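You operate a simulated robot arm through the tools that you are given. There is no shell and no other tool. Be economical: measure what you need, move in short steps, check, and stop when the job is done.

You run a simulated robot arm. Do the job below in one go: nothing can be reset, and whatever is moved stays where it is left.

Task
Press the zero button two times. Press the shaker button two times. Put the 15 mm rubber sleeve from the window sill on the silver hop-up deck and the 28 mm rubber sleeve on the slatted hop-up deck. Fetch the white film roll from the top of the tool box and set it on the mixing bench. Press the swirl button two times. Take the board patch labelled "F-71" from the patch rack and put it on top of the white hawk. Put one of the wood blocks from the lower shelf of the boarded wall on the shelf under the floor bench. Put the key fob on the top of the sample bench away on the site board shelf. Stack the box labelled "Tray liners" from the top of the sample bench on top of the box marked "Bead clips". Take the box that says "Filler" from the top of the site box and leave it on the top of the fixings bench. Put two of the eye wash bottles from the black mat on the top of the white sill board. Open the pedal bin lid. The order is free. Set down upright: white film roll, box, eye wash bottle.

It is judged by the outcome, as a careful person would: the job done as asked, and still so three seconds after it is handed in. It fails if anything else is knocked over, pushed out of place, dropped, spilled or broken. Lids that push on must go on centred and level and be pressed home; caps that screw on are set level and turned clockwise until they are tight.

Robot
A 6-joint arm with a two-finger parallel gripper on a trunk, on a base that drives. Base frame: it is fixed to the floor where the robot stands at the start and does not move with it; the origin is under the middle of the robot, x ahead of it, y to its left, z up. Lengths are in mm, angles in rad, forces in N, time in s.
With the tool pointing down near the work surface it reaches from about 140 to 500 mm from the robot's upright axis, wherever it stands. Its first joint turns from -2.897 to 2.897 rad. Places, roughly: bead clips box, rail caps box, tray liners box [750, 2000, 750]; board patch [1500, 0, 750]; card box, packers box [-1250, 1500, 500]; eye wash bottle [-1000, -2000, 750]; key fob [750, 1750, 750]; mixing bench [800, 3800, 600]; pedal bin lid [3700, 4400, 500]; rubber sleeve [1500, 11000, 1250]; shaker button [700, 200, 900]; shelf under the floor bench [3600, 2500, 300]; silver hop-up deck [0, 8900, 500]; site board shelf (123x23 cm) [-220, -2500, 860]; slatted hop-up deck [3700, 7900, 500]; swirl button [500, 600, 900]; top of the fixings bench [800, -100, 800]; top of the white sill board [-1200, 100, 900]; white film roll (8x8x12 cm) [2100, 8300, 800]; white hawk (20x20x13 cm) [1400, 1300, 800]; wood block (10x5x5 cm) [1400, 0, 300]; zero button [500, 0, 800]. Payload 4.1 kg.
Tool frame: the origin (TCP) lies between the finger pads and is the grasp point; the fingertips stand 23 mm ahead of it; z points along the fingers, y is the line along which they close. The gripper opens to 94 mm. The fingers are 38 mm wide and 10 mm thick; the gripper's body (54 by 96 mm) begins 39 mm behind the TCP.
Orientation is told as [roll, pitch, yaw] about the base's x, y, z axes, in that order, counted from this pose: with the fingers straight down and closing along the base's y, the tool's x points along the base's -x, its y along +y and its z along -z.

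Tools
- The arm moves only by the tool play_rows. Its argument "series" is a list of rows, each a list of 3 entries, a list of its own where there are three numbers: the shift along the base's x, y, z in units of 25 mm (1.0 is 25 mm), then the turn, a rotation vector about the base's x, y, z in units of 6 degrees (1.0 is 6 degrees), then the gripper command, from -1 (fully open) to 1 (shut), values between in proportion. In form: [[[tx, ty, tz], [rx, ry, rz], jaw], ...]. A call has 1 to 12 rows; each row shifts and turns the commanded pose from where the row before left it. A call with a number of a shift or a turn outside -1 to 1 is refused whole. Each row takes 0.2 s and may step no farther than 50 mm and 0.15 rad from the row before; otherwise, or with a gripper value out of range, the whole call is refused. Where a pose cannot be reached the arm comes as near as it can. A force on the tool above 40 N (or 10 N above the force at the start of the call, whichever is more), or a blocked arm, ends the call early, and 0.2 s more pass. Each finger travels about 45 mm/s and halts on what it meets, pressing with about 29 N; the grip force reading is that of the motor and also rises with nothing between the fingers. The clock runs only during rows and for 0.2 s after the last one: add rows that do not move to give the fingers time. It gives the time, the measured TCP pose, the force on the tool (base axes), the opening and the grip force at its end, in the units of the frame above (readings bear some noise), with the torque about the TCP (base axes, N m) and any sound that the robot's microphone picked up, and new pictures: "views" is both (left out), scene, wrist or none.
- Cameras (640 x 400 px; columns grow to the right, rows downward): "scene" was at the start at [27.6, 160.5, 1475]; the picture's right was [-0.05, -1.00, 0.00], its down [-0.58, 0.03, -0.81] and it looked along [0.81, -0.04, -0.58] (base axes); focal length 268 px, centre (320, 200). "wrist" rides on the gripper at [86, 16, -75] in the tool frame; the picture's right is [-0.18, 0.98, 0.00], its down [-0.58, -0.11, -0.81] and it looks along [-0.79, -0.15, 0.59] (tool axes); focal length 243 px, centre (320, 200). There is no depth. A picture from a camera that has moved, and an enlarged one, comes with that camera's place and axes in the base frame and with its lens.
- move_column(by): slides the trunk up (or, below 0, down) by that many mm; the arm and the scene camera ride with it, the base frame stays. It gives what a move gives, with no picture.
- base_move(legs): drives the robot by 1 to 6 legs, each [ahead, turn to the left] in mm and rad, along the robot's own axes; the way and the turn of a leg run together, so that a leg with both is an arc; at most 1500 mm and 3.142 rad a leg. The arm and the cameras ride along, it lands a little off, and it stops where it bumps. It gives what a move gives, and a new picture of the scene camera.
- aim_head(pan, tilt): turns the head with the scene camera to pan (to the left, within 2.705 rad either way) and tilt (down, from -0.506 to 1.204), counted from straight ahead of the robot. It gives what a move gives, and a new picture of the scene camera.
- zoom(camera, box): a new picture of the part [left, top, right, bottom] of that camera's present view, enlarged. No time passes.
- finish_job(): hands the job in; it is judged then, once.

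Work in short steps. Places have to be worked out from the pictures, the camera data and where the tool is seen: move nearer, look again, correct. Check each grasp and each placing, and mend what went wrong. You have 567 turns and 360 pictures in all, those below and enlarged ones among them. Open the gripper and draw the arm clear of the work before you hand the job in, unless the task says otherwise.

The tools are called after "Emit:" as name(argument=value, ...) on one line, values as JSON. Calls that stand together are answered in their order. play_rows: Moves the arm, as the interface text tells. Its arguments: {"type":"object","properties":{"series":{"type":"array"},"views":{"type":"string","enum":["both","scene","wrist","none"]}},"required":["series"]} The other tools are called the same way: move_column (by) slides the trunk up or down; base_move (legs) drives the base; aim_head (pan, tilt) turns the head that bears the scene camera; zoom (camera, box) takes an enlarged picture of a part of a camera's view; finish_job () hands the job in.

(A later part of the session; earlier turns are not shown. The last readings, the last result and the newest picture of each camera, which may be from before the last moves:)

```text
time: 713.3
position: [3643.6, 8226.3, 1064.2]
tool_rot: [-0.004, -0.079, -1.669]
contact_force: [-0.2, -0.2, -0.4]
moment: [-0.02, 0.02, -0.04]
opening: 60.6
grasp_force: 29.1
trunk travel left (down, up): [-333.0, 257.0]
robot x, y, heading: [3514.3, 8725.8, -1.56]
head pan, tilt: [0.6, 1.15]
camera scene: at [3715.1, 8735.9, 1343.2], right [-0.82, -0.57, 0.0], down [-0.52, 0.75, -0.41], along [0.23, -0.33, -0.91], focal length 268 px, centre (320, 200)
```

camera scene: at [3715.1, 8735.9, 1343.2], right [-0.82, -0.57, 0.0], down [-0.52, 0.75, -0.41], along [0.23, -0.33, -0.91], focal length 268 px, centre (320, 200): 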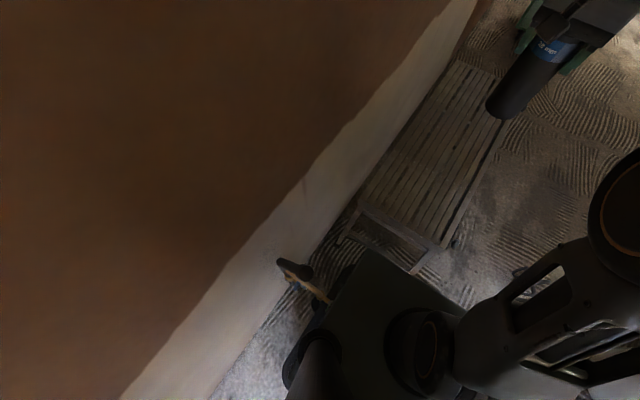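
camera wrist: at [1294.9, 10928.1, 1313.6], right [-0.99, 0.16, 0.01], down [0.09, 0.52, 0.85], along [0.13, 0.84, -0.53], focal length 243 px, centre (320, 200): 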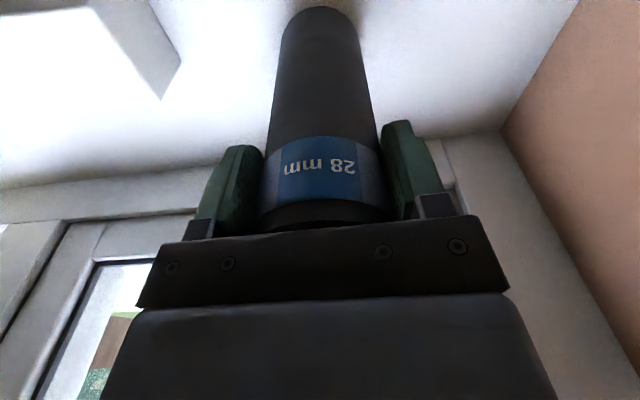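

The trunk had touched a pole by the wall; it's clear now. I back up, shift ~85 mm away from the wall, and come in again.

Emit:
base_move(legs=[[-300, 0], [0, -0.35], [250, 0], [0, 0.345], [62, 0]])

Emit:
aim_head(pan=0.4, tilt=1.0)

```text
time: 719.5
position: [3559.6, 8229.1, 1063.6]
tool_rot: [-0.004, -0.079, -1.663]
contact_force: [0.7, 0.0, 0.6]
moment: [0.02, -0.01, 0.01]
opening: 60.6
grasp_force: 29.0
trunk travel left (down, up): [-333.0, 257.0]
robot x, y, heading: [3426.0, 8727.9, -1.552]
head pan, tilt: [0.6, 1.15]
camera scene: at [3630.2, 8738.7, 1343.2], right [-0.82, -0.58, 0.0], down [-0.53, 0.75, -0.41], along [0.24, -0.33, -0.91], focal length 268 px, centre (320, 200)
```

scene: 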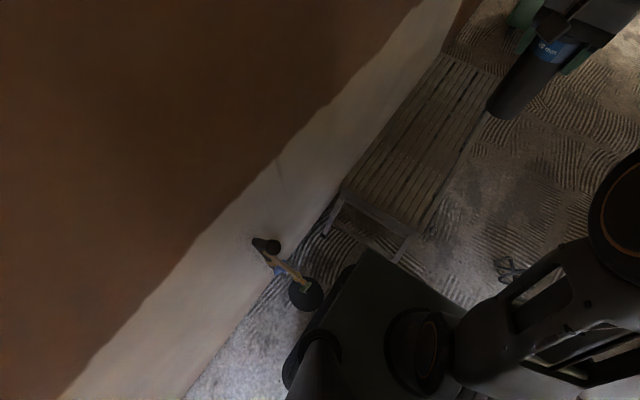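

```text
time: 720.3
position: [3559.3, 8227.2, 1063.5]
tool_rot: [-0.007, -0.08, -1.664]
contact_force: [0.4, 0.1, -0.3]
moment: [0.02, -0.01, 0.03]
opening: 60.6
grasp_force: 29.0
trunk travel left (down, up): [-333.0, 257.0]
robot x, y, heading: [3430.7, 8726.2, -1.557]
head pan, tilt: [0.4, 1.0]
camera scene: at [3623.9, 8723.6, 1352.9], right [-0.92, -0.4, 0.0], down [-0.34, 0.77, -0.54], along [0.22, -0.49, -0.84], focal length 268 px, centre (320, 200)
```

scene: 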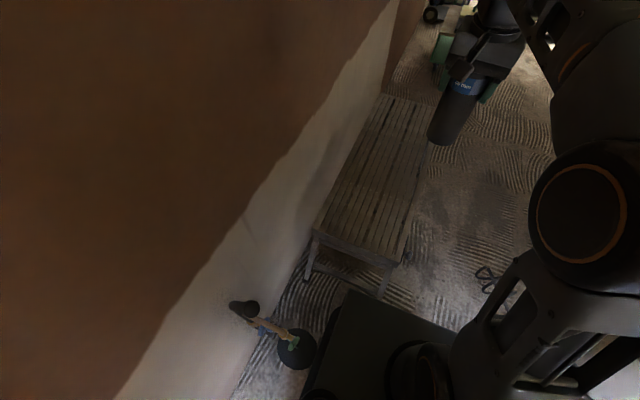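

The pole stands upright and clear now. I shift the sleeve 35 mm inward and lower the trunk in steps.

Emit:
play_rows(series=[[[0.7, 0, 0], [0, 0, 0], 1], [[0.7, 0, 0], [0, 0, 0], 1], [[0, 0, 0], [0, 0, 0], 1]], views="none")

Emit:
move_column(by=-300)

Emit:
aim_head(pan=0.1, tilt=0.7)

```text
time: 721.1
position: [3595.5, 8228.2, 1063.6]
tool_rot: [-0.006, -0.08, -1.663]
contact_force: [-0.2, -0.4, -0.3]
moment: [0.03, 0.0, 0.0]
opening: 60.1
grasp_force: 29.1
trunk travel left (down, up): [-333.0, 257.0]
robot x, y, heading: [3431.3, 8727.9, -1.556]
head pan, tilt: [0.4, 1.0]
```

```text
time: 724.1
position: [3595.5, 8228.0, 764.2]
tool_rot: [-0.005, -0.08, -1.663]
contact_force: [-0.8, 0.9, -0.2]
moment: [0.0, 0.01, 0.02]
opening: 60.7
grasp_force: 29.1
trunk travel left (down, up): [-33.0, 557.0]
robot x, y, heading: [3427.9, 8724.5, -1.552]
head pan, tilt: [0.4, 1.0]
```

```text
time: 724.9
position: [3595.5, 8228.5, 763.9]
tool_rot: [-0.006, -0.081, -1.663]
contact_force: [-0.2, 0.0, -0.4]
moment: [-0.01, -0.01, -0.02]
opening: 60.5
grasp_force: 29.4
trunk travel left (down, up): [-33.0, 557.0]
robot x, y, heading: [3432.6, 8727.0, -1.558]
head pan, tilt: [0.099, 0.7]
camera scene: at [3605.5, 8703.0, 1076.2], right [-0.99, -0.11, 0.0], down [-0.07, 0.64, -0.76], along [0.09, -0.76, -0.64], focal length 268 px, centre (320, 200)
```

scene: 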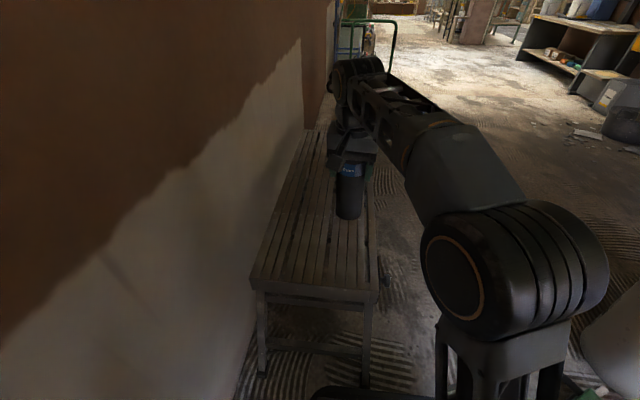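

No tilt this time; the target is well inside the deck. Lower to contact.

Emit:
play_rows(series=[[[0, 0, -1], [0, 0, 0], 1], [[0, 0, -1], [0, 0, 0], 1], [[0, 0, -1], [0, 0, 0], 1], [[0, 0, -0.6], [0, 0, 0], 1], [[0, 0, -0.4], [0, 0, 0], 1], [[0, 0, -0.2], [0, 0, 0], 1], [[0, 0, -0.2], [0, 0, 0], 1], [[0, 0, -0.2], [0, 0, 0], 1], [[0, 0, -0.15], [0, 0, 0], 1], [[0, 0, -0.15], [0, 0, 0], 1], [[0, 0, -0.15], [0, 0, 0], 1], [[0, 0, -0.15], [0, 0, 0], 1]], views="none")

```text
time: 727.5
position: [3595.1, 8227.9, 638.1]
tool_rot: [-0.003, -0.088, -1.665]
contact_force: [-1.1, 1.8, 22.2]
moment: [0.45, 0.15, 0.02]
opening: 60.5
grasp_force: 29.2
trunk travel left (down, up): [-33.0, 557.0]
robot x, y, heading: [3428.9, 8723.6, -1.55]
head pan, tilt: [0.099, 0.7]
```

Contact with 22 N. Ease up, release, and lift.

Emit:
play_rows(series=[[[0, 0, 0.08], [0, 0, 0], 1], [[0, 0, 0], [0, 0, 0], 0.2], [[0, 0, 0], [0, 0, 0], -0.3], [[0, 0, 0], [0, 0, 0], -1], [[0, 0, 0], [0, 0, 0], -1], [[0, 0, 0], [0, 0, 0], -1], [[0, 0, 0.6], [0, 0, 0], -1], [[0, 0, 1], [0, 0, 0], -1], [[0, 0, 1], [0, 0, 0], -1], [[0, 0, 1], [0, 0, 0], -1], [[0, 0, 1], [0, 0, 0], -1], [[0, 0, 1], [0, 0, 0], -1]], views="scene")

```text
time: 730.1
position: [3593.9, 8227.5, 775.1]
tool_rot: [-0.006, -0.078, -1.662]
contact_force: [1.1, -0.4, 0.4]
moment: [0.0, 0.03, 0.0]
opening: 94.2
grasp_force: 0.1
trunk travel left (down, up): [-33.0, 557.0]
robot x, y, heading: [3431.7, 8726.7, -1.555]
head pan, tilt: [0.099, 0.7]
camera scene: at [3605.5, 8702.9, 1076.2], right [-0.99, -0.11, 0.0], down [-0.07, 0.64, -0.76], along [0.09, -0.76, -0.64], focal length 268 px, centre (320, 200)
```

scene: 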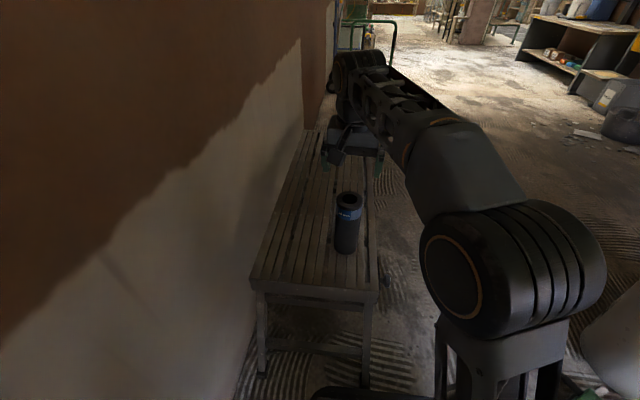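

28 mm sleeve stands on the slatted deck. Next the film roll: I back away and circle around north to approach the tool box from the west.

Emit:
move_column(by=330)

Emit:
play_rows(series=[[[-0.6, 0.9, 0.3], [0, 0, 0.5], -1], [[-0.6, 0.9, 0.3], [0, 0, 0.4], -1], [[-0.6, 0.9, 0.3], [0, 0, 0], -1], [[-0.6, 0.9, 0.3], [0, 0, 0], -1], [[-0.6, 0.9, 0], [0, 0, 0], -1]], views="none")

Emit:
base_move(legs=[[-620, 0], [0, -1.778], [1500, 0], [100, 0.19], [294, 0]])

```text
time: 733.3
position: [3593.8, 8226.9, 1105.4]
tool_rot: [-0.005, -0.079, -1.663]
contact_force: [0.1, 0.8, -1.4]
moment: [0.03, 0.02, -0.03]
opening: 94.0
grasp_force: 0.0
trunk travel left (down, up): [-363.0, 227.0]
robot x, y, heading: [3429.5, 8725.8, -1.555]
head pan, tilt: [0.099, 0.7]
```

```text
time: 734.5
position: [3519.2, 8340.6, 1134.4]
tool_rot: [-0.005, -0.08, -1.57]
contact_force: [-0.1, 0.0, 0.7]
moment: [0.01, 0.02, -0.02]
opening: 94.1
grasp_force: 0.0
trunk travel left (down, up): [-363.0, 227.0]
robot x, y, heading: [3431.3, 8724.7, -1.554]
head pan, tilt: [0.099, 0.7]
```

```text
time: 740.5
position: [3154.3, 9040.8, 1134.9]
tool_rot: [-0.008, -0.08, -2.497]
contact_force: [0.6, 0.3, 0.1]
moment: [-0.01, -0.02, -0.01]
opening: 94.0
grasp_force: 0.1
trunk travel left (down, up): [-363.0, 227.0]
robot x, y, heading: [3410.5, 9345.1, -2.453]
head pan, tilt: [0.099, 0.7]
stopped in leg 2: the robot was blocked; the commanded pose is now the measured one
camera scene: at [3503.2, 9190.1, 1406.3], right [-0.71, 0.7, 0.0], down [0.45, 0.46, -0.77], along [-0.54, -0.54, -0.64], focal length 268 px, centre (320, 200)
```

scene: 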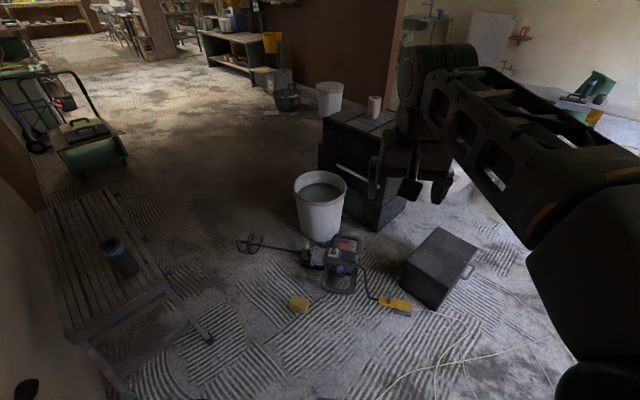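

The turn touched something behind (work light side). I edge forward first, then turn and continue west.

Emit:
base_move(legs=[[160, 0], [0, -0.88], [1420, 0], [0, -0.17], [364, 0]])

Emit:
aim_head(pan=0.6, tilt=0.7)

```text
time: 747.6
position: [2242.7, 9351.8, 1132.5]
tool_rot: [-0.006, -0.075, 2.957]
contact_force: [0.4, 0.5, -0.1]
moment: [0.01, 0.06, -0.02]
opening: 93.7
grasp_force: 0.1
trunk travel left (down, up): [-363.0, 227.0]
robot x, y, heading: [2645.0, 9374.0, 3.008]
head pan, tilt: [0.099, 0.7]
stopped in leg 3: the robot was blocked; the commanded pose is now the measured one
camera scene: at [2592.5, 9199.4, 1406.2], right [0.04, 1.0, 0.0], down [0.64, -0.03, -0.76], along [-0.76, 0.03, -0.64], focal length 268 px, centre (320, 200)
```

scene: 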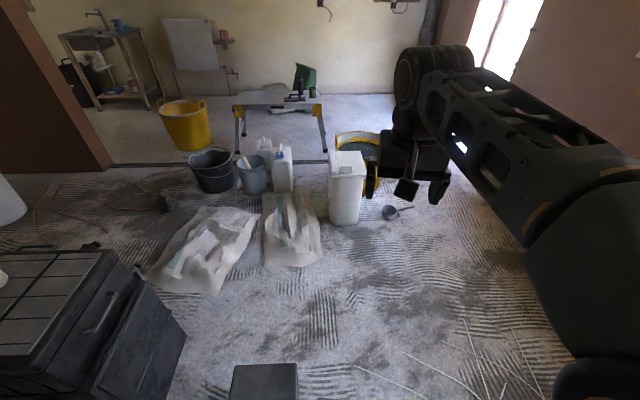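

```text
time: 748.5
position: [2243.4, 9353.8, 1133.8]
tool_rot: [-0.007, -0.077, 2.956]
contact_force: [1.1, 0.6, 0.0]
moment: [0.0, 0.04, 0.01]
opening: 94.0
grasp_force: 0.1
trunk travel left (down, up): [-363.0, 227.0]
robot x, y, heading: [2639.5, 9372.2, 3.0]
head pan, tilt: [0.6, 0.7]
camera scene: at [2601.3, 9158.7, 1406.3], right [-0.44, 0.9, 0.0], down [0.58, 0.29, -0.76], along [-0.69, -0.34, -0.64], focal length 268 px, centre (320, 200)
```

scene: 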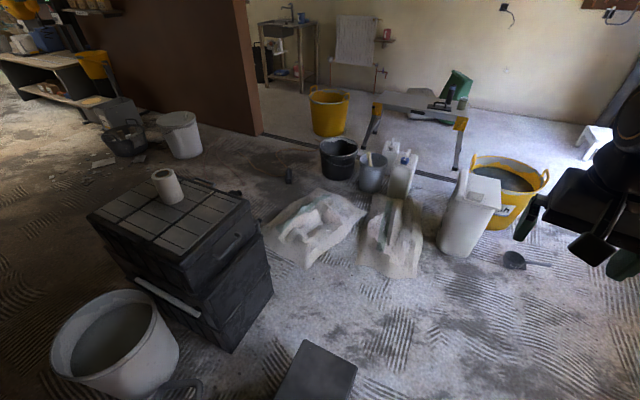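

The dark case on the floor is in my way; I back up and pass further north.

Emit:
base_move(legs=[[-120, 0], [0, -0.6], [420, 0], [0, 0.74], [890, 0], [0, 1.571]])

Emit:
aim_head(pan=0.3, tilt=0.8)

```text
time: 762.8
position: [1500.7, 9272.6, 1132.5]
tool_rot: [-0.007, -0.074, -1.95]
contact_force: [0.0, -0.6, 0.1]
moment: [0.01, -0.02, 0.01]
opening: 93.9
grasp_force: 0.1
trunk travel left (down, up): [-363.0, 227.0]
robot x, y, heading: [1563.1, 9660.8, -2.06]
head pan, tilt: [0.6, 0.7]
stopped in leg 6: the robot was blocked; the commanded pose is now the measured one
camera scene: at [1747.1, 9552.4, 1406.4], right [-0.99, -0.11, 0.0], down [-0.07, 0.64, -0.76], along [0.08, -0.76, -0.64], focal length 268 px, centre (320, 200)
```

scene: 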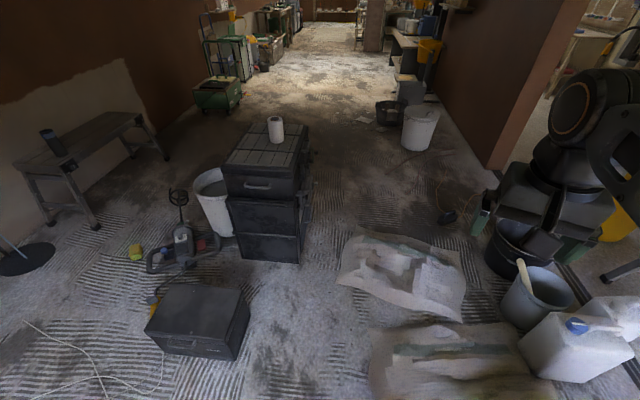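

```text
time: 763.6
position: [1500.4, 9273.0, 1132.6]
tool_rot: [-0.006, -0.075, -1.951]
contact_force: [-0.6, -0.9, 0.2]
moment: [0.04, -0.03, 0.01]
opening: 93.9
grasp_force: 0.1
trunk travel left (down, up): [-363.0, 227.0]
robot x, y, heading: [1562.9, 9663.5, -2.065]
head pan, tilt: [0.3, 0.799]
camera scene: at [1723.3, 9557.7, 1398.1], right [-0.98, 0.19, 0.0], down [0.13, 0.7, -0.7], along [-0.13, -0.68, -0.72], focal length 268 px, centre (320, 200)
```

scene: 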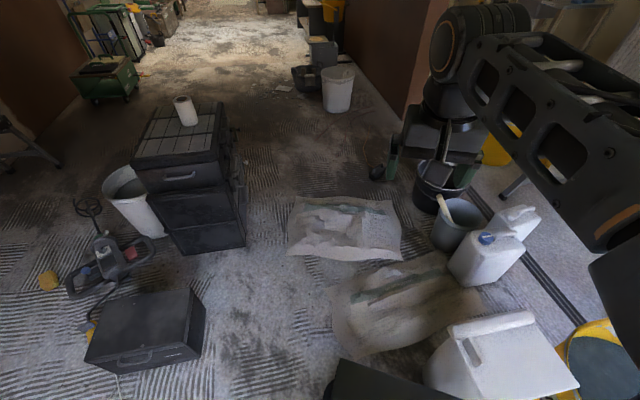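

Back off and straighten, then go south along x≈1570 to a spot west of the tool box.

Emit:
base_move(legs=[[-150, 0], [0, 0.44], [1400, 0], [150, 0]])

Emit:
aim_head(pan=1.2, tilt=0.8)

```text
time: 773.8
position: [1652.4, 7870.9, 1131.6]
tool_rot: [-0.006, -0.076, -1.519]
contact_force: [-0.2, 1.1, -0.1]
moment: [0.02, 0.02, 0.0]
opening: 93.8
grasp_force: 0.1
trunk travel left (down, up): [-363.0, 227.0]
robot x, y, heading: [1545.7, 8251.0, -1.629]
head pan, tilt: [0.3, 0.799]
camera scene: at [1734.8, 8223.0, 1398.0], right [-0.97, -0.24, 0.0], down [-0.17, 0.7, -0.7], along [0.17, -0.68, -0.72], focal length 268 px, centre (320, 200)
```

scene: 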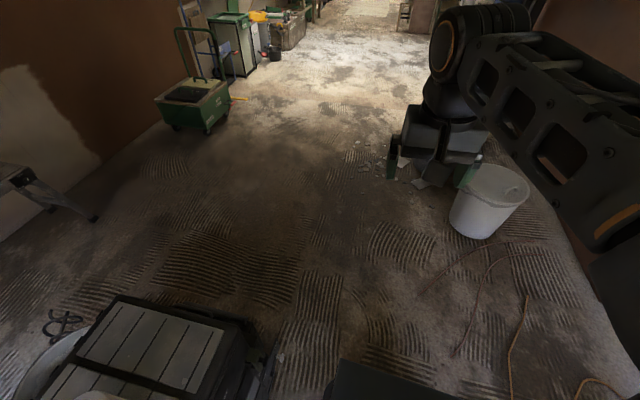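

```text
time: 775.0
position: [1653.9, 7870.6, 1131.9]
tool_rot: [-0.008, -0.074, -1.518]
contact_force: [-1.1, 0.6, 0.0]
moment: [-0.01, 0.0, 0.01]
opening: 94.2
grasp_force: 0.0
trunk travel left (down, up): [-363.0, 227.0]
robot x, y, heading: [1544.8, 8251.5, -1.631]
head pan, tilt: [1.201, 0.799]
camera scene: at [1788.8, 8267.7, 1398.0], right [-0.42, -0.91, 0.0], down [-0.65, 0.3, -0.7], along [0.63, -0.29, -0.72], focal length 268 px, centre (320, 200)
```

scene: 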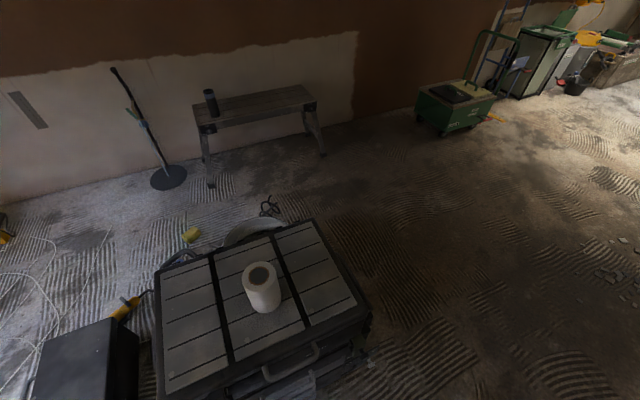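

The roll is at ≈[2124,8265]. I back a bit west so I can turn safely to face the tool box.

Emit:
base_move(legs=[[0, 0.4], [-130, 0], [0, 1.231], [60, 0]])

Emit:
aim_head(pan=0.0, tilt=0.8)

Emit:
zoom(camera="wrist", box=[0, 0, 640, 400])

```text
time: 781.1
position: [1938.0, 8498.8, 1132.0]
tool_rot: [-0.007, -0.075, 0.102]
contact_force: [-0.4, -0.8, -0.4]
moment: [-0.01, -0.02, 0.01]
opening: 93.9
grasp_force: 0.0
trunk travel left (down, up): [-363.0, 227.0]
robot x, y, heading: [1561.3, 8373.2, -0.006]
head pan, tilt: [1.201, 0.799]
camera scene: at [1533.5, 8613.4, 1398.0], right [0.93, -0.37, 0.0], down [-0.27, -0.67, -0.7], along [0.26, 0.65, -0.72], focal length 268 px, centre (320, 200)
```

scene: 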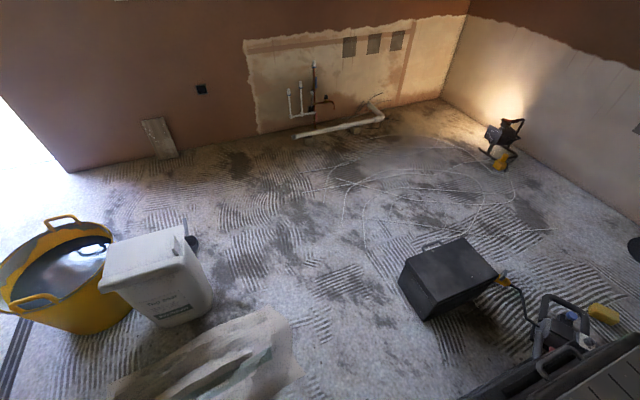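

```text
time: 782.5
position: [1938.3, 8499.3, 1133.4]
tool_rot: [-0.007, -0.075, 0.101]
contact_force: [0.1, -0.8, -0.2]
moment: [0.01, 0.0, 0.03]
opening: 94.2
grasp_force: 0.1
trunk travel left (down, up): [-363.0, 227.0]
robot x, y, heading: [1563.3, 8373.6, -0.013]
head pan, tilt: [0.0, 0.799]
camera scene: at [1584.2, 8537.8, 1398.0], right [-0.01, -1.0, 0.0], down [-0.72, 0.01, -0.7], along [0.7, -0.01, -0.72], focal length 268 px, centre (320, 200)
```

scene: 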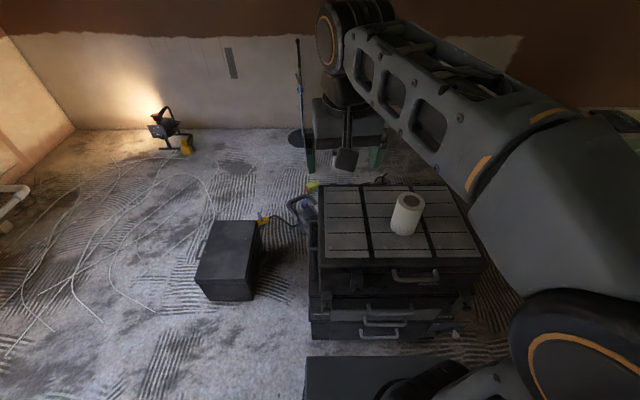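

```text
1.00 times, centred on (320, 200) of wrist (not enlarged: the box is as wide or as high as the picture)
camera zoom: at [1845.5, 8506.4, 1200.3], right [0.08, 1.0, 0.01], down [0.53, -0.05, 0.85], along [0.85, -0.07, -0.53], focal length 243 px, centre (320, 200)
```

zoom: 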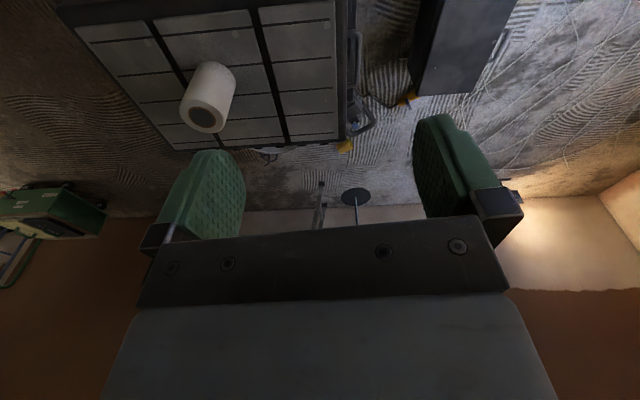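

Roll top ≈[2093,8288,876]. I advance 50 mm and bring the gripper above it.

Emit:
base_move(legs=[[50, 0]])

Emit:
play_rows(series=[[[0.5, -0.9, 0], [0, 0, -0.3], -1], [[0.5, -0.9, 0], [0, 0, -0.3], -1], [[0.5, -0.9, 0], [0, 0, -0.3], -1], [[0.5, -0.9, 0], [0, 0, 0], -1], [[0.5, -0.9, 0], [0, 0, 0], -1], [[0.5, -0.9, 0], [0, 0, 0], -1], [[0.5, -0.9, 0], [0, 0, 0], -1], [[0.5, -0.9, 0], [0, 0, 0], -1], [[0.2, -0.9, 0], [0, 0, 0], -1]], views="none")

Emit:
move_column(by=-160)

Emit:
zoom(camera="wrist", box=[0, 0, 640, 400])

Emit:
zoom(camera="scene", box=[280, 80, 520, 260])

```text
time: 783.4
position: [1987.5, 8497.4, 1132.9]
tool_rot: [-0.007, -0.077, 0.101]
contact_force: [-0.4, -0.1, -0.3]
moment: [0.01, -0.01, 0.0]
opening: 94.0
grasp_force: 0.0
trunk travel left (down, up): [-363.0, 227.0]
robot x, y, heading: [1610.3, 8370.5, -0.009]
head pan, tilt: [0.0, 0.799]
camera scene: at [1633.9, 8537.3, 1398.0], right [-0.01, -1.0, 0.0], down [-0.72, 0.01, -0.7], along [0.7, -0.01, -0.72], focal length 268 px, centre (320, 200)
```

scene: 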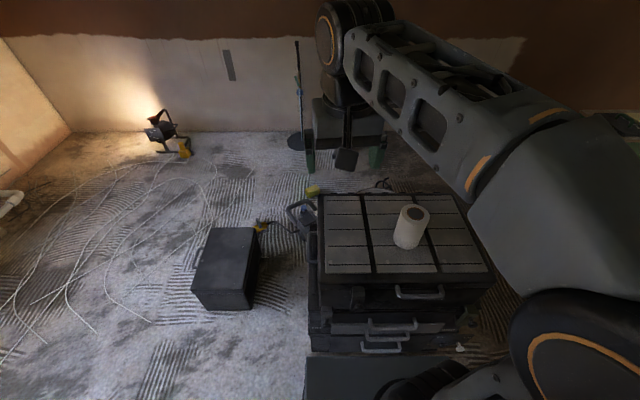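

```text
time: 785.4
position: [2094.0, 8295.4, 1130.0]
tool_rot: [-0.007, -0.075, 0.009]
contact_force: [0.4, 0.7, -0.8]
moment: [0.0, 0.0, 0.0]
opening: 93.9
grasp_force: 0.2
trunk travel left (down, up): [-363.0, 227.0]
robot x, y, heading: [1613.0, 8368.9, -0.009]
head pan, tilt: [0.0, 0.799]
```

```text
time: 787.2
position: [2093.8, 8295.4, 971.2]
tool_rot: [-0.007, -0.075, 0.006]
contact_force: [0.8, 1.4, 0.2]
moment: [0.0, 0.01, -0.03]
opening: 94.1
grasp_force: 0.1
trunk travel left (down, up): [-203.0, 387.0]
robot x, y, heading: [1613.3, 8372.1, -0.01]
head pan, tilt: [0.0, 0.799]
```

```text
1.00 times, centred on (320, 200) of wrist (not enlarged: the box is as wide or as high as the picture)
camera zoom: at [2002.0, 8311.9, 1039.2], right [0.18, 0.98, 0.01], down [0.52, -0.1, 0.85], along [0.84, -0.15, -0.53], focal length 243 px, centre (320, 200)
```

zoom: 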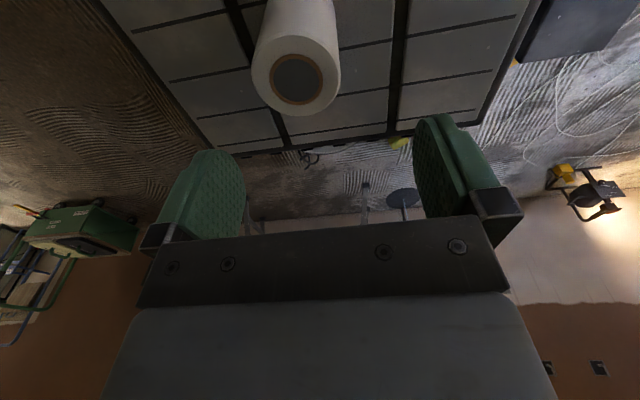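

```text
2.22 times, centred on (400, 170) of scene
camera zoom: at [1633.8, 8537.2, 1238.1], right [-0.01, -1.0, 0.0], down [-0.72, 0.01, -0.7], along [0.7, -0.01, -0.72], focal length 596 px, centre (142, 267)
```

zoom: 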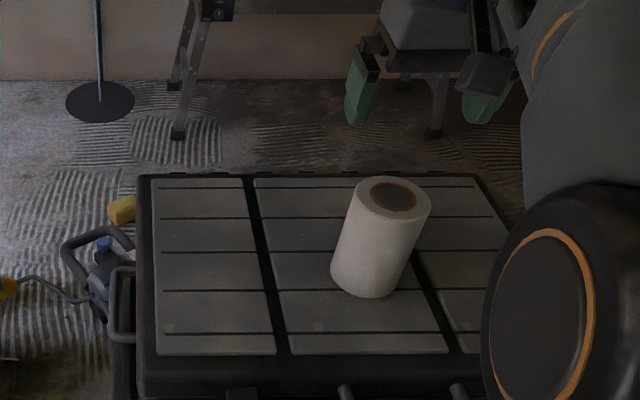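

Roll refined: centre [2119,8271], top z≈840. Shift and descend to just above it, then re-check.

Emit:
play_rows(series=[[[1, -0.96, -0.6], [0, 0, 0], -1], [[0, 0, -1], [0, 0, 0], -1], [[0, 0, -1], [0, 0, 0], -1], [[0, 0, -0.6], [0, 0, 0], -1], [[0, 0, 0], [0, 0, 0], -1]], views="wrist")

```text
time: 788.4
position: [2118.4, 8270.6, 892.8]
tool_rot: [-0.006, -0.075, 0.009]
contact_force: [0.3, 0.7, -0.1]
moment: [-0.03, 0.01, -0.01]
opening: 94.1
grasp_force: 0.0
trunk travel left (down, up): [-203.0, 387.0]
robot x, y, heading: [1611.7, 8372.1, -0.008]
head pan, tilt: [0.0, 0.799]
camera wrist: at [2026.1, 8287.9, 959.9], right [0.18, 0.98, 0.01], down [0.52, -0.1, 0.85], along [0.84, -0.15, -0.53], focal length 243 px, centre (320, 200)
```

wrist: 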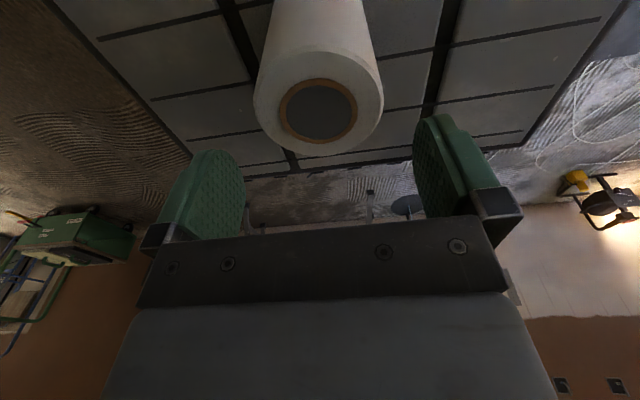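

Aligned within ~2 mm. Descend around the roll.

Emit:
play_rows(series=[[[-0.05, 0, -0.6], [0, 0, 0], -1], [[0, 0, -0.6], [0, 0, 0], -1], [[0, 0, -0.6], [0, 0, 0], -1], [[0, 0, -0.6], [0, 0, 0], -1], [[0, 0, -0.6], [0, 0, 0], -1], [[0, 0, -0.5], [0, 0, 0], -1], [[0, 0, 0], [0, 0, 0], -1]], views="wrist")

```text
time: 790.0
position: [2117.1, 8273.0, 804.3]
tool_rot: [-0.008, -0.074, 0.008]
contact_force: [-0.8, 0.2, 0.2]
moment: [0.03, -0.02, 0.0]
opening: 94.4
grasp_force: 0.2
trunk travel left (down, up): [-203.0, 387.0]
robot x, y, heading: [1613.4, 8373.2, -0.013]
head pan, tilt: [0.0, 0.799]
camera wrist: at [2025.9, 8289.1, 872.1], right [0.18, 0.98, 0.01], down [0.52, -0.1, 0.85], along [0.84, -0.15, -0.53], focal length 243 px, centre (320, 200)
```

wrist: 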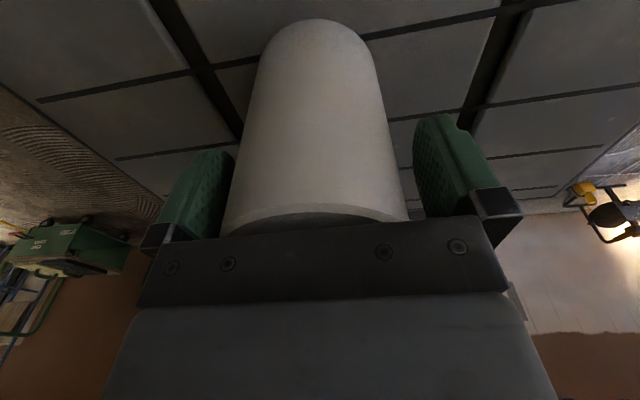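

Emit:
play_rows(series=[[[0, 0, 0], [0, 0, 0], 1], [[0, 0, 0], [0, 0, 0], 1], [[0, 0, 0], [0, 0, 0], 1], [[0, 0, 0], [0, 0, 0], 1], [[0, 0, 0], [0, 0, 0], 1], [[0, 0, 0.1], [0, 0, 0], 1], [[0, 0, 0.2], [0, 0, 0], 1], [[0, 0, 0.4], [0, 0, 0], 1], [[0, 0, 0.6], [0, 0, 0], 1], [[0, 0, 1], [0, 0, 0], 1], [[0, 0, 1], [0, 0, 0], 1]], views="wrist")

```text
time: 792.4
position: [2117.8, 8274.0, 886.0]
tool_rot: [-0.007, -0.075, 0.008]
contact_force: [0.8, -0.3, -2.5]
moment: [-0.02, 0.02, 0.01]
opening: 77.0
grasp_force: 28.3
trunk travel left (down, up): [-203.0, 387.0]
robot x, y, heading: [1609.4, 8373.3, -0.015]
head pan, tilt: [0.0, 0.799]
camera wrist: at [2026.4, 8289.6, 954.3], right [0.18, 0.98, 0.01], down [0.52, -0.1, 0.85], along [0.84, -0.15, -0.53], focal length 243 px, centre (320, 200)
```

wrist: 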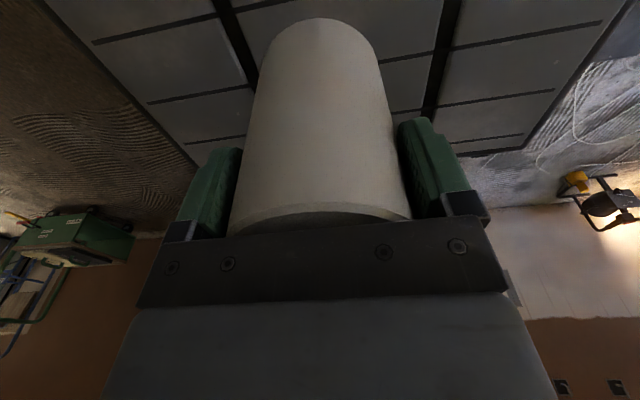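

Roll held. I back off, raise the trunk, and drive south to the mixing bench at ≈[800,3800].

Emit:
play_rows(series=[[[-0.8, 0.3, 0.5], [0, 0, 0], 1], [[-0.8, 0.3, 0.5], [0, 0, 0], 1], [[-0.8, 0.3, 0.5], [0, 0, 0], 1], [[-0.8, 0.3, 0], [0, 0, 0], 1], [[-0.8, 0.3, 0], [0, 0, 0], 1]], views="none")

Emit:
base_move(legs=[[-120, 0], [0, -1.56], [450, 0], [0, 0.578], [1098, 0], [0, -0.578]])

Emit:
base_move(legs=[[1500, 0], [900, 0]])

Emit:
aim_head(pan=-0.6, tilt=0.45)

```text
time: 793.6
position: [2016.6, 8308.8, 924.0]
tool_rot: [-0.007, -0.076, 0.005]
contact_force: [1.2, -0.2, -3.7]
moment: [-0.03, 0.04, -0.02]
opening: 77.1
grasp_force: 29.2
trunk travel left (down, up): [-203.0, 387.0]
robot x, y, heading: [1615.2, 8376.8, -0.01]
head pan, tilt: [0.0, 0.799]
```

```text
time: 809.5
position: [2028.0, 6573.0, 925.1]
tool_rot: [-0.007, -0.075, -1.582]
contact_force: [-0.6, 0.5, -2.7]
moment: [0.03, 0.02, 0.02]
opening: 77.0
grasp_force: 29.1
trunk travel left (down, up): [-203.0, 387.0]
robot x, y, heading: [2099.9, 6977.1, -1.599]
head pan, tilt: [0.0, 0.799]
camera scene: at [2265.6, 6949.6, 1238.0], right [-1.0, 0.03, 0.0], down [0.02, 0.72, -0.7], along [-0.02, -0.7, -0.72], focal length 268 px, centre (320, 200)
```

scene: 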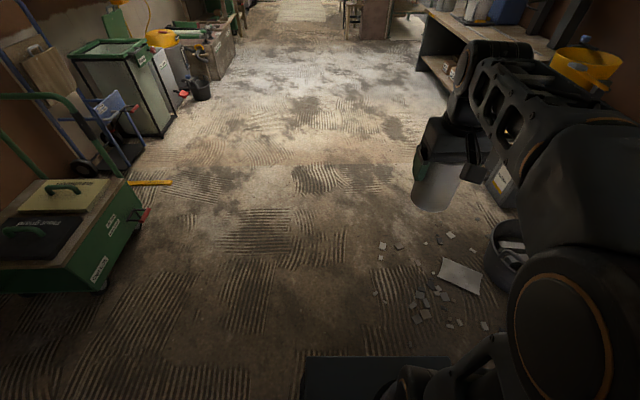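

```text
time: 821.4
position: [1922.2, 4156.3, 924.8]
tool_rot: [-0.008, -0.075, -1.603]
contact_force: [0.4, 0.4, -2.1]
moment: [0.03, -0.01, 0.0]
opening: 76.6
grasp_force: 29.0
trunk travel left (down, up): [-203.0, 387.0]
robot x, y, heading: [1998.9, 4559.5, -1.619]
head pan, tilt: [0.0, 0.799]
camera scene: at [2167.0, 4528.6, 1238.0], right [-1.0, 0.05, 0.0], down [0.03, 0.72, -0.7], along [-0.03, -0.7, -0.72], focal length 268 px, centre (320, 200)
```

scene: 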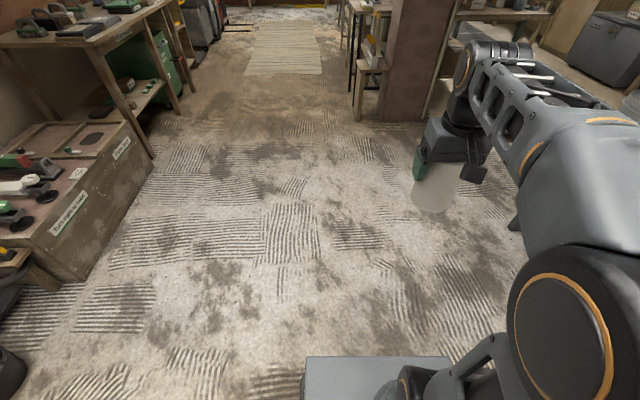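

```text
time: 822.4
position: [1921.7, 4156.0, 924.3]
tool_rot: [-0.007, -0.076, -1.601]
contact_force: [0.3, -0.4, -2.5]
moment: [0.01, -0.02, 0.01]
opening: 76.9
grasp_force: 29.6
trunk travel left (down, up): [-203.0, 387.0]
robot x, y, heading: [2003.2, 4560.5, -1.617]
head pan, tilt: [-0.6, 0.45]
camera scene: at [2115.4, 4535.8, 1268.4], right [-0.8, 0.6, 0.0], down [0.26, 0.35, -0.9], along [-0.54, -0.72, -0.44], focal length 268 px, centre (320, 200)
```

scene: 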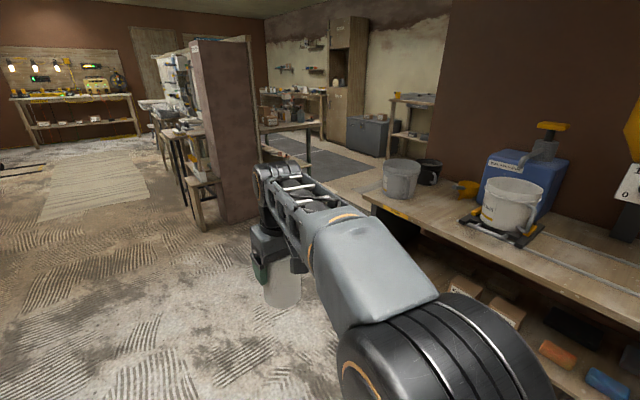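

The mixing bench front is at x≈1030, top ≈600; a free spot is ≈[900,3950]. I drive to face it.

Emit:
base_move(legs=[[0, -0.69], [823, 0], [0, -0.834], [40, 0]])

Emit:
aim_head(pan=0.0, tilt=0.75)

```text
time: 831.2
position: [1011.1, 4000.3, 924.5]
tool_rot: [-0.007, -0.074, -3.108]
contact_force: [0.6, -0.3, -3.0]
moment: [0.0, -0.03, 0.01]
opening: 76.8
grasp_force: 28.8
trunk travel left (down, up): [-203.0, 387.0]
robot x, y, heading: [1417.4, 3946.4, -3.127]
head pan, tilt: [-0.6, 0.45]
camera scene: at [1404.4, 3831.0, 1268.5], right [0.55, 0.83, 0.0], down [0.36, -0.24, -0.9], along [-0.75, 0.5, -0.44], focal length 268 px, centre (320, 200)
```

scene: 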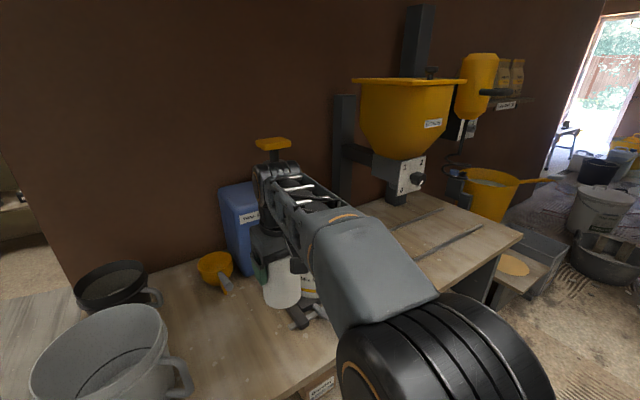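

```text
time: 832.2
position: [1011.5, 4000.1, 924.6]
tool_rot: [-0.009, -0.076, -3.108]
contact_force: [0.5, 0.5, -2.6]
moment: [-0.01, -0.01, 0.0]
opening: 77.0
grasp_force: 29.1
trunk travel left (down, up): [-203.0, 387.0]
robot x, y, heading: [1420.1, 3948.0, -3.122]
head pan, tilt: [0.0, 0.75]
camera scene: at [1398.1, 3779.0, 1242.1], right [-0.02, 1.0, 0.0], down [0.68, 0.01, -0.73], along [-0.73, -0.01, -0.68], focal length 268 px, centre (320, 200)
```

scene: 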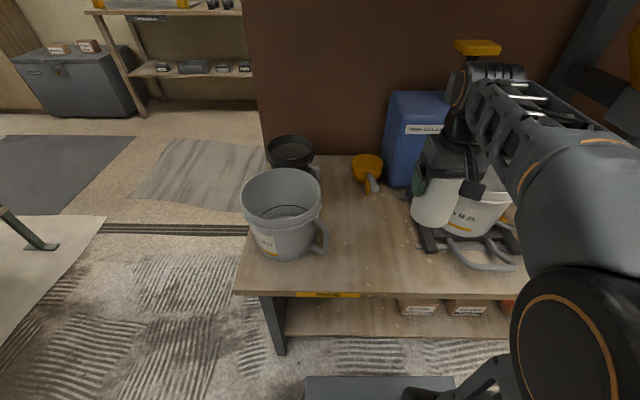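

Free spot ≈[905,3922] between the grey jug and the bucket stand. Move over it and lower the trunk.

Emit:
play_rows(series=[[[0, -0.8, 0], [0, 0, 0], 1], [[0, -0.8, 0], [0, 0, 0], 1], [[-0.8, -0.8, 0], [0, 0, 0], 1], [[-0.8, -0.7, 0], [0, 0, 0], 1], [[-0.9, 0, 0], [0, 0, 0], 1], [[-0.9, 0, 0], [0, 0, 0], 1], [[-0.8, 0, 0], [0, 0, 0], 1]], views="none")

Emit:
move_column(by=-180)

Emit:
aim_head(pan=0.0, tilt=0.7)

```text
time: 833.8
position: [906.0, 3923.6, 925.3]
tool_rot: [-0.007, -0.073, -3.109]
contact_force: [0.3, 0.5, -2.9]
moment: [0.04, -0.03, 0.02]
opening: 76.9
grasp_force: 29.2
trunk travel left (down, up): [-203.0, 387.0]
robot x, y, heading: [1418.3, 3948.8, -3.127]
head pan, tilt: [0.0, 0.75]
```

```text
time: 835.8
position: [906.2, 3924.3, 745.3]
tool_rot: [-0.007, -0.076, -3.109]
contact_force: [-1.0, -0.1, -2.9]
moment: [0.0, 0.01, 0.03]
opening: 77.1
grasp_force: 29.2
trunk travel left (down, up): [-23.0, 567.0]
robot x, y, heading: [1418.9, 3947.0, -3.124]
head pan, tilt: [0.0, 0.75]
```

```text
time: 836.4
position: [906.8, 3922.8, 746.5]
tool_rot: [-0.008, -0.076, -3.108]
contact_force: [0.3, 0.3, -3.2]
moment: [0.01, -0.05, 0.03]
opening: 76.8
grasp_force: 28.6
trunk travel left (down, up): [-23.0, 567.0]
robot x, y, heading: [1416.9, 3944.9, -3.124]
head pan, tilt: [0.0, 0.7]
camera scene: at [1396.0, 3778.8, 1066.3], right [-0.02, 1.0, 0.0], down [0.64, 0.01, -0.76], along [-0.76, -0.01, -0.64], focal length 268 px, centre (320, 200)
```

scene: 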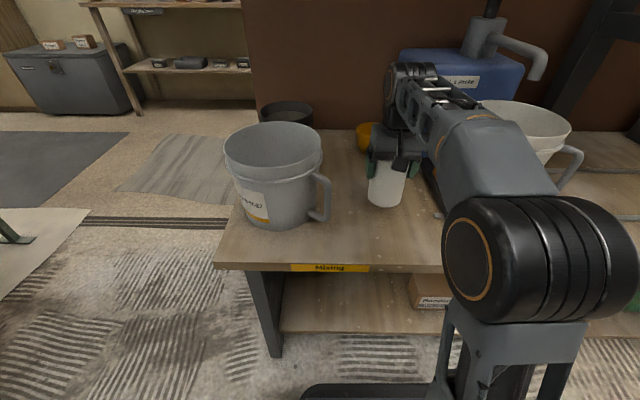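

Clear. Lower to contact.

Emit:
play_rows(series=[[[0, 0, -0.4], [0, 0, 0], 1], [[0, 0, -0.4], [0, 0, 0], 1], [[0, 0, -0.2], [0, 0, 0], 1], [[0, 0, -0.2], [0, 0, 0], 1], [[0, 0, -0.2], [0, 0, 0], 1], [[0, 0, -0.15], [0, 0, 0], 1], [[0, 0, -0.15], [0, 0, 0], 1], [[0, 0, -0.15], [0, 0, 0], 1], [[0, 0, -0.15], [0, 0, 0], 1], [[0, 0, -0.15], [0, 0, 0], 1], [[0, 0, -0.15], [0, 0, 0], 1]], views="scene")

```text
time: 838.4
position: [905.9, 3924.3, 703.5]
tool_rot: [-0.005, -0.088, -3.109]
contact_force: [5.0, -0.7, 15.3]
moment: [-0.29, -0.88, 0.09]
opening: 76.9
grasp_force: 28.9
trunk travel left (down, up): [-23.0, 567.0]
robot x, y, heading: [1418.5, 3947.6, -3.128]
head pan, tilt: [0.0, 0.7]
stopped in row 9: the force on the tool passed its limit at 45 N (the readings are from after the stop); the commanded pose is now the measured one
camera scene: at [1397.2, 3778.9, 1066.1], right [-0.02, 1.0, 0.0], down [0.64, 0.01, -0.77], along [-0.77, -0.01, -0.64], focal length 268 px, centre (320, 200)
```

scene: 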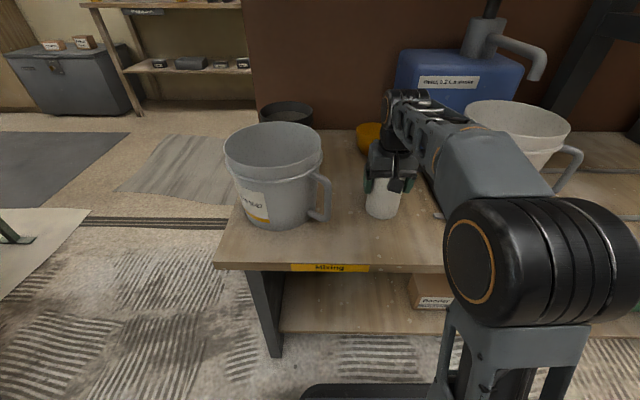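

Contact. Ease, release, and lift.

Emit:
play_rows(series=[[[0, 0, 0.06], [0, -0.1, 0], 1], [[0, 0, 0.02], [0, 0, 0], 0.7], [[0, 0, 0], [0, 0, 0], 0], [[0, 0, 0], [0, 0, 0], -1], [[0, 0, 0], [0, 0, 0], -1], [[0, 0, 0], [0, 0, 0], -1], [[0, 0, 0.6], [0, 0, 0], -1], [[0, 0, 1], [0, 0, 0], -1], [[0, 0, 1], [0, 0, 0], -1], [[0, 0, 1], [0, 0, 0], -1], [[0, 0, 1], [0, 0, 0], -1], [[0.5, 0, 1], [0, 0, 0], -1]], views="scene")

```text
time: 841.0
position: [917.7, 3922.8, 843.2]
tool_rot: [-0.005, -0.076, -3.108]
contact_force: [0.1, -0.9, -0.9]
moment: [0.0, 0.01, 0.0]
opening: 93.6
grasp_force: 0.0
trunk travel left (down, up): [-23.0, 567.0]
robot x, y, heading: [1420.1, 3949.2, -3.128]
head pan, tilt: [0.0, 0.7]
camera scene: at [1396.0, 3778.8, 1066.3], right [-0.02, 1.0, 0.0], down [0.64, 0.01, -0.76], along [-0.76, -0.01, -0.64], focal length 268 px, centre (320, 200)
```

scene: 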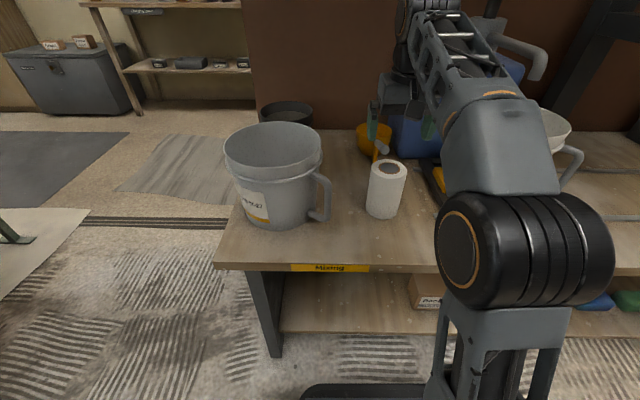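

The film roll stands on the mixing bench. Next the key fob ("Gate") at ≈[797,1631,821] on the sample bench. I raise the trunk and drive there.

Emit:
move_column(by=250)

Emit:
play_rows(series=[[[0.9, 0, 0], [0, 0, 0], -1], [[0.9, 0, 0], [0, 0, 0], -1], [[0.9, 0, 0], [0, 0, 0], -1], [[0.9, 0, 0], [0, 0, 0], -1], [[0.9, 0, 0], [0, 0, 0], -1]], views="none")

Emit:
base_move(legs=[[-250, 0], [0, 0.966], [1203, 0], [0, -0.98], [1000, 0], [0, 1.571]])

Emit:
base_move(legs=[[1300, 0], [0, 1.571]])

Emit:
aim_head(pan=-0.2, tilt=0.6)

```text
time: 843.6
position: [918.1, 3923.2, 1092.2]
tool_rot: [-0.005, -0.078, -3.107]
contact_force: [0.5, -0.4, 0.3]
moment: [0.0, 0.0, 0.02]
opening: 94.1
grasp_force: 0.1
trunk travel left (down, up): [-273.0, 317.0]
robot x, y, heading: [1418.2, 3945.8, -3.121]
head pan, tilt: [0.0, 0.7]
```

```text
time: 844.8
position: [1030.9, 3924.9, 1092.7]
tool_rot: [-0.004, -0.076, -3.108]
contact_force: [-1.2, 0.1, -0.3]
moment: [-0.01, -0.05, -0.03]
opening: 93.9
grasp_force: 0.0
trunk travel left (down, up): [-273.0, 317.0]
robot x, y, heading: [1419.6, 3945.9, -3.125]
head pan, tilt: [0.0, 0.7]
```

```text
time: 865.8
position: [-25.5, 2621.9, 1091.7]
tool_rot: [-0.006, -0.076, -1.629]
contact_force: [-0.9, 0.0, -0.3]
moment: [0.01, 0.03, 0.03]
opening: 94.0
grasp_force: 0.0
trunk travel left (down, up): [-273.0, 317.0]
robot x, y, heading: [-11.5, 3007.8, -1.642]
head pan, tilt: [0.0, 0.7]
camera scene: at [150.8, 2968.9, 1316.3], right [-1.0, 0.07, 0.0], down [0.05, 0.64, -0.76], along [-0.06, -0.76, -0.64], focal length 268 px, centre (320, 200)
```

scene: 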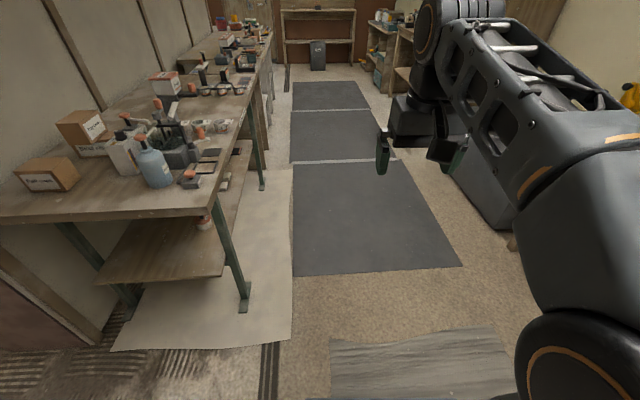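

```text
time: 876.1
position: [274.4, 1710.1, 1092.7]
tool_rot: [-0.004, -0.078, -0.063]
contact_force: [0.0, 0.0, -0.3]
moment: [-0.01, 0.02, 0.01]
opening: 94.0
grasp_force: 0.1
trunk travel left (down, up): [-273.0, 317.0]
robot x, y, heading: [-115.5, 1724.7, -0.083]
head pan, tilt: [0.0, 0.7]
camera scene: at [-75.5, 1887.4, 1316.3], right [-0.08, -1.0, 0.0], down [-0.64, 0.05, -0.76], along [0.76, -0.06, -0.64], focal length 268 px, centre (320, 200)
```

scene: 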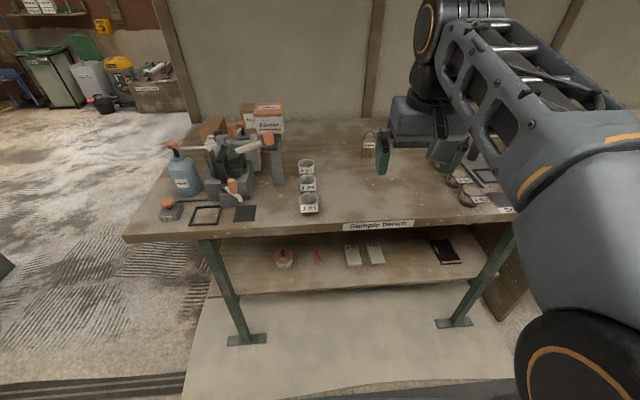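

```text
time: 876.8
position: [274.0, 1711.1, 1091.8]
tool_rot: [-0.005, -0.077, -0.065]
contact_force: [1.1, 0.3, 0.1]
moment: [-0.02, -0.01, -0.03]
opening: 94.0
grasp_force: 0.1
trunk travel left (down, up): [-273.0, 317.0]
robot x, y, heading: [-114.5, 1725.0, -0.078]
head pan, tilt: [-0.201, 0.6]
camera scene: at [-75.3, 1869.8, 1324.9], right [-0.28, -0.96, 0.0], down [-0.54, 0.16, -0.82], along [0.79, -0.23, -0.57], focal length 268 px, centre (320, 200)
```

scene: 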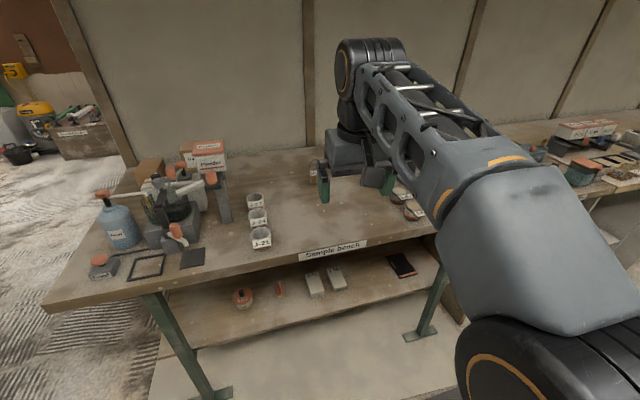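

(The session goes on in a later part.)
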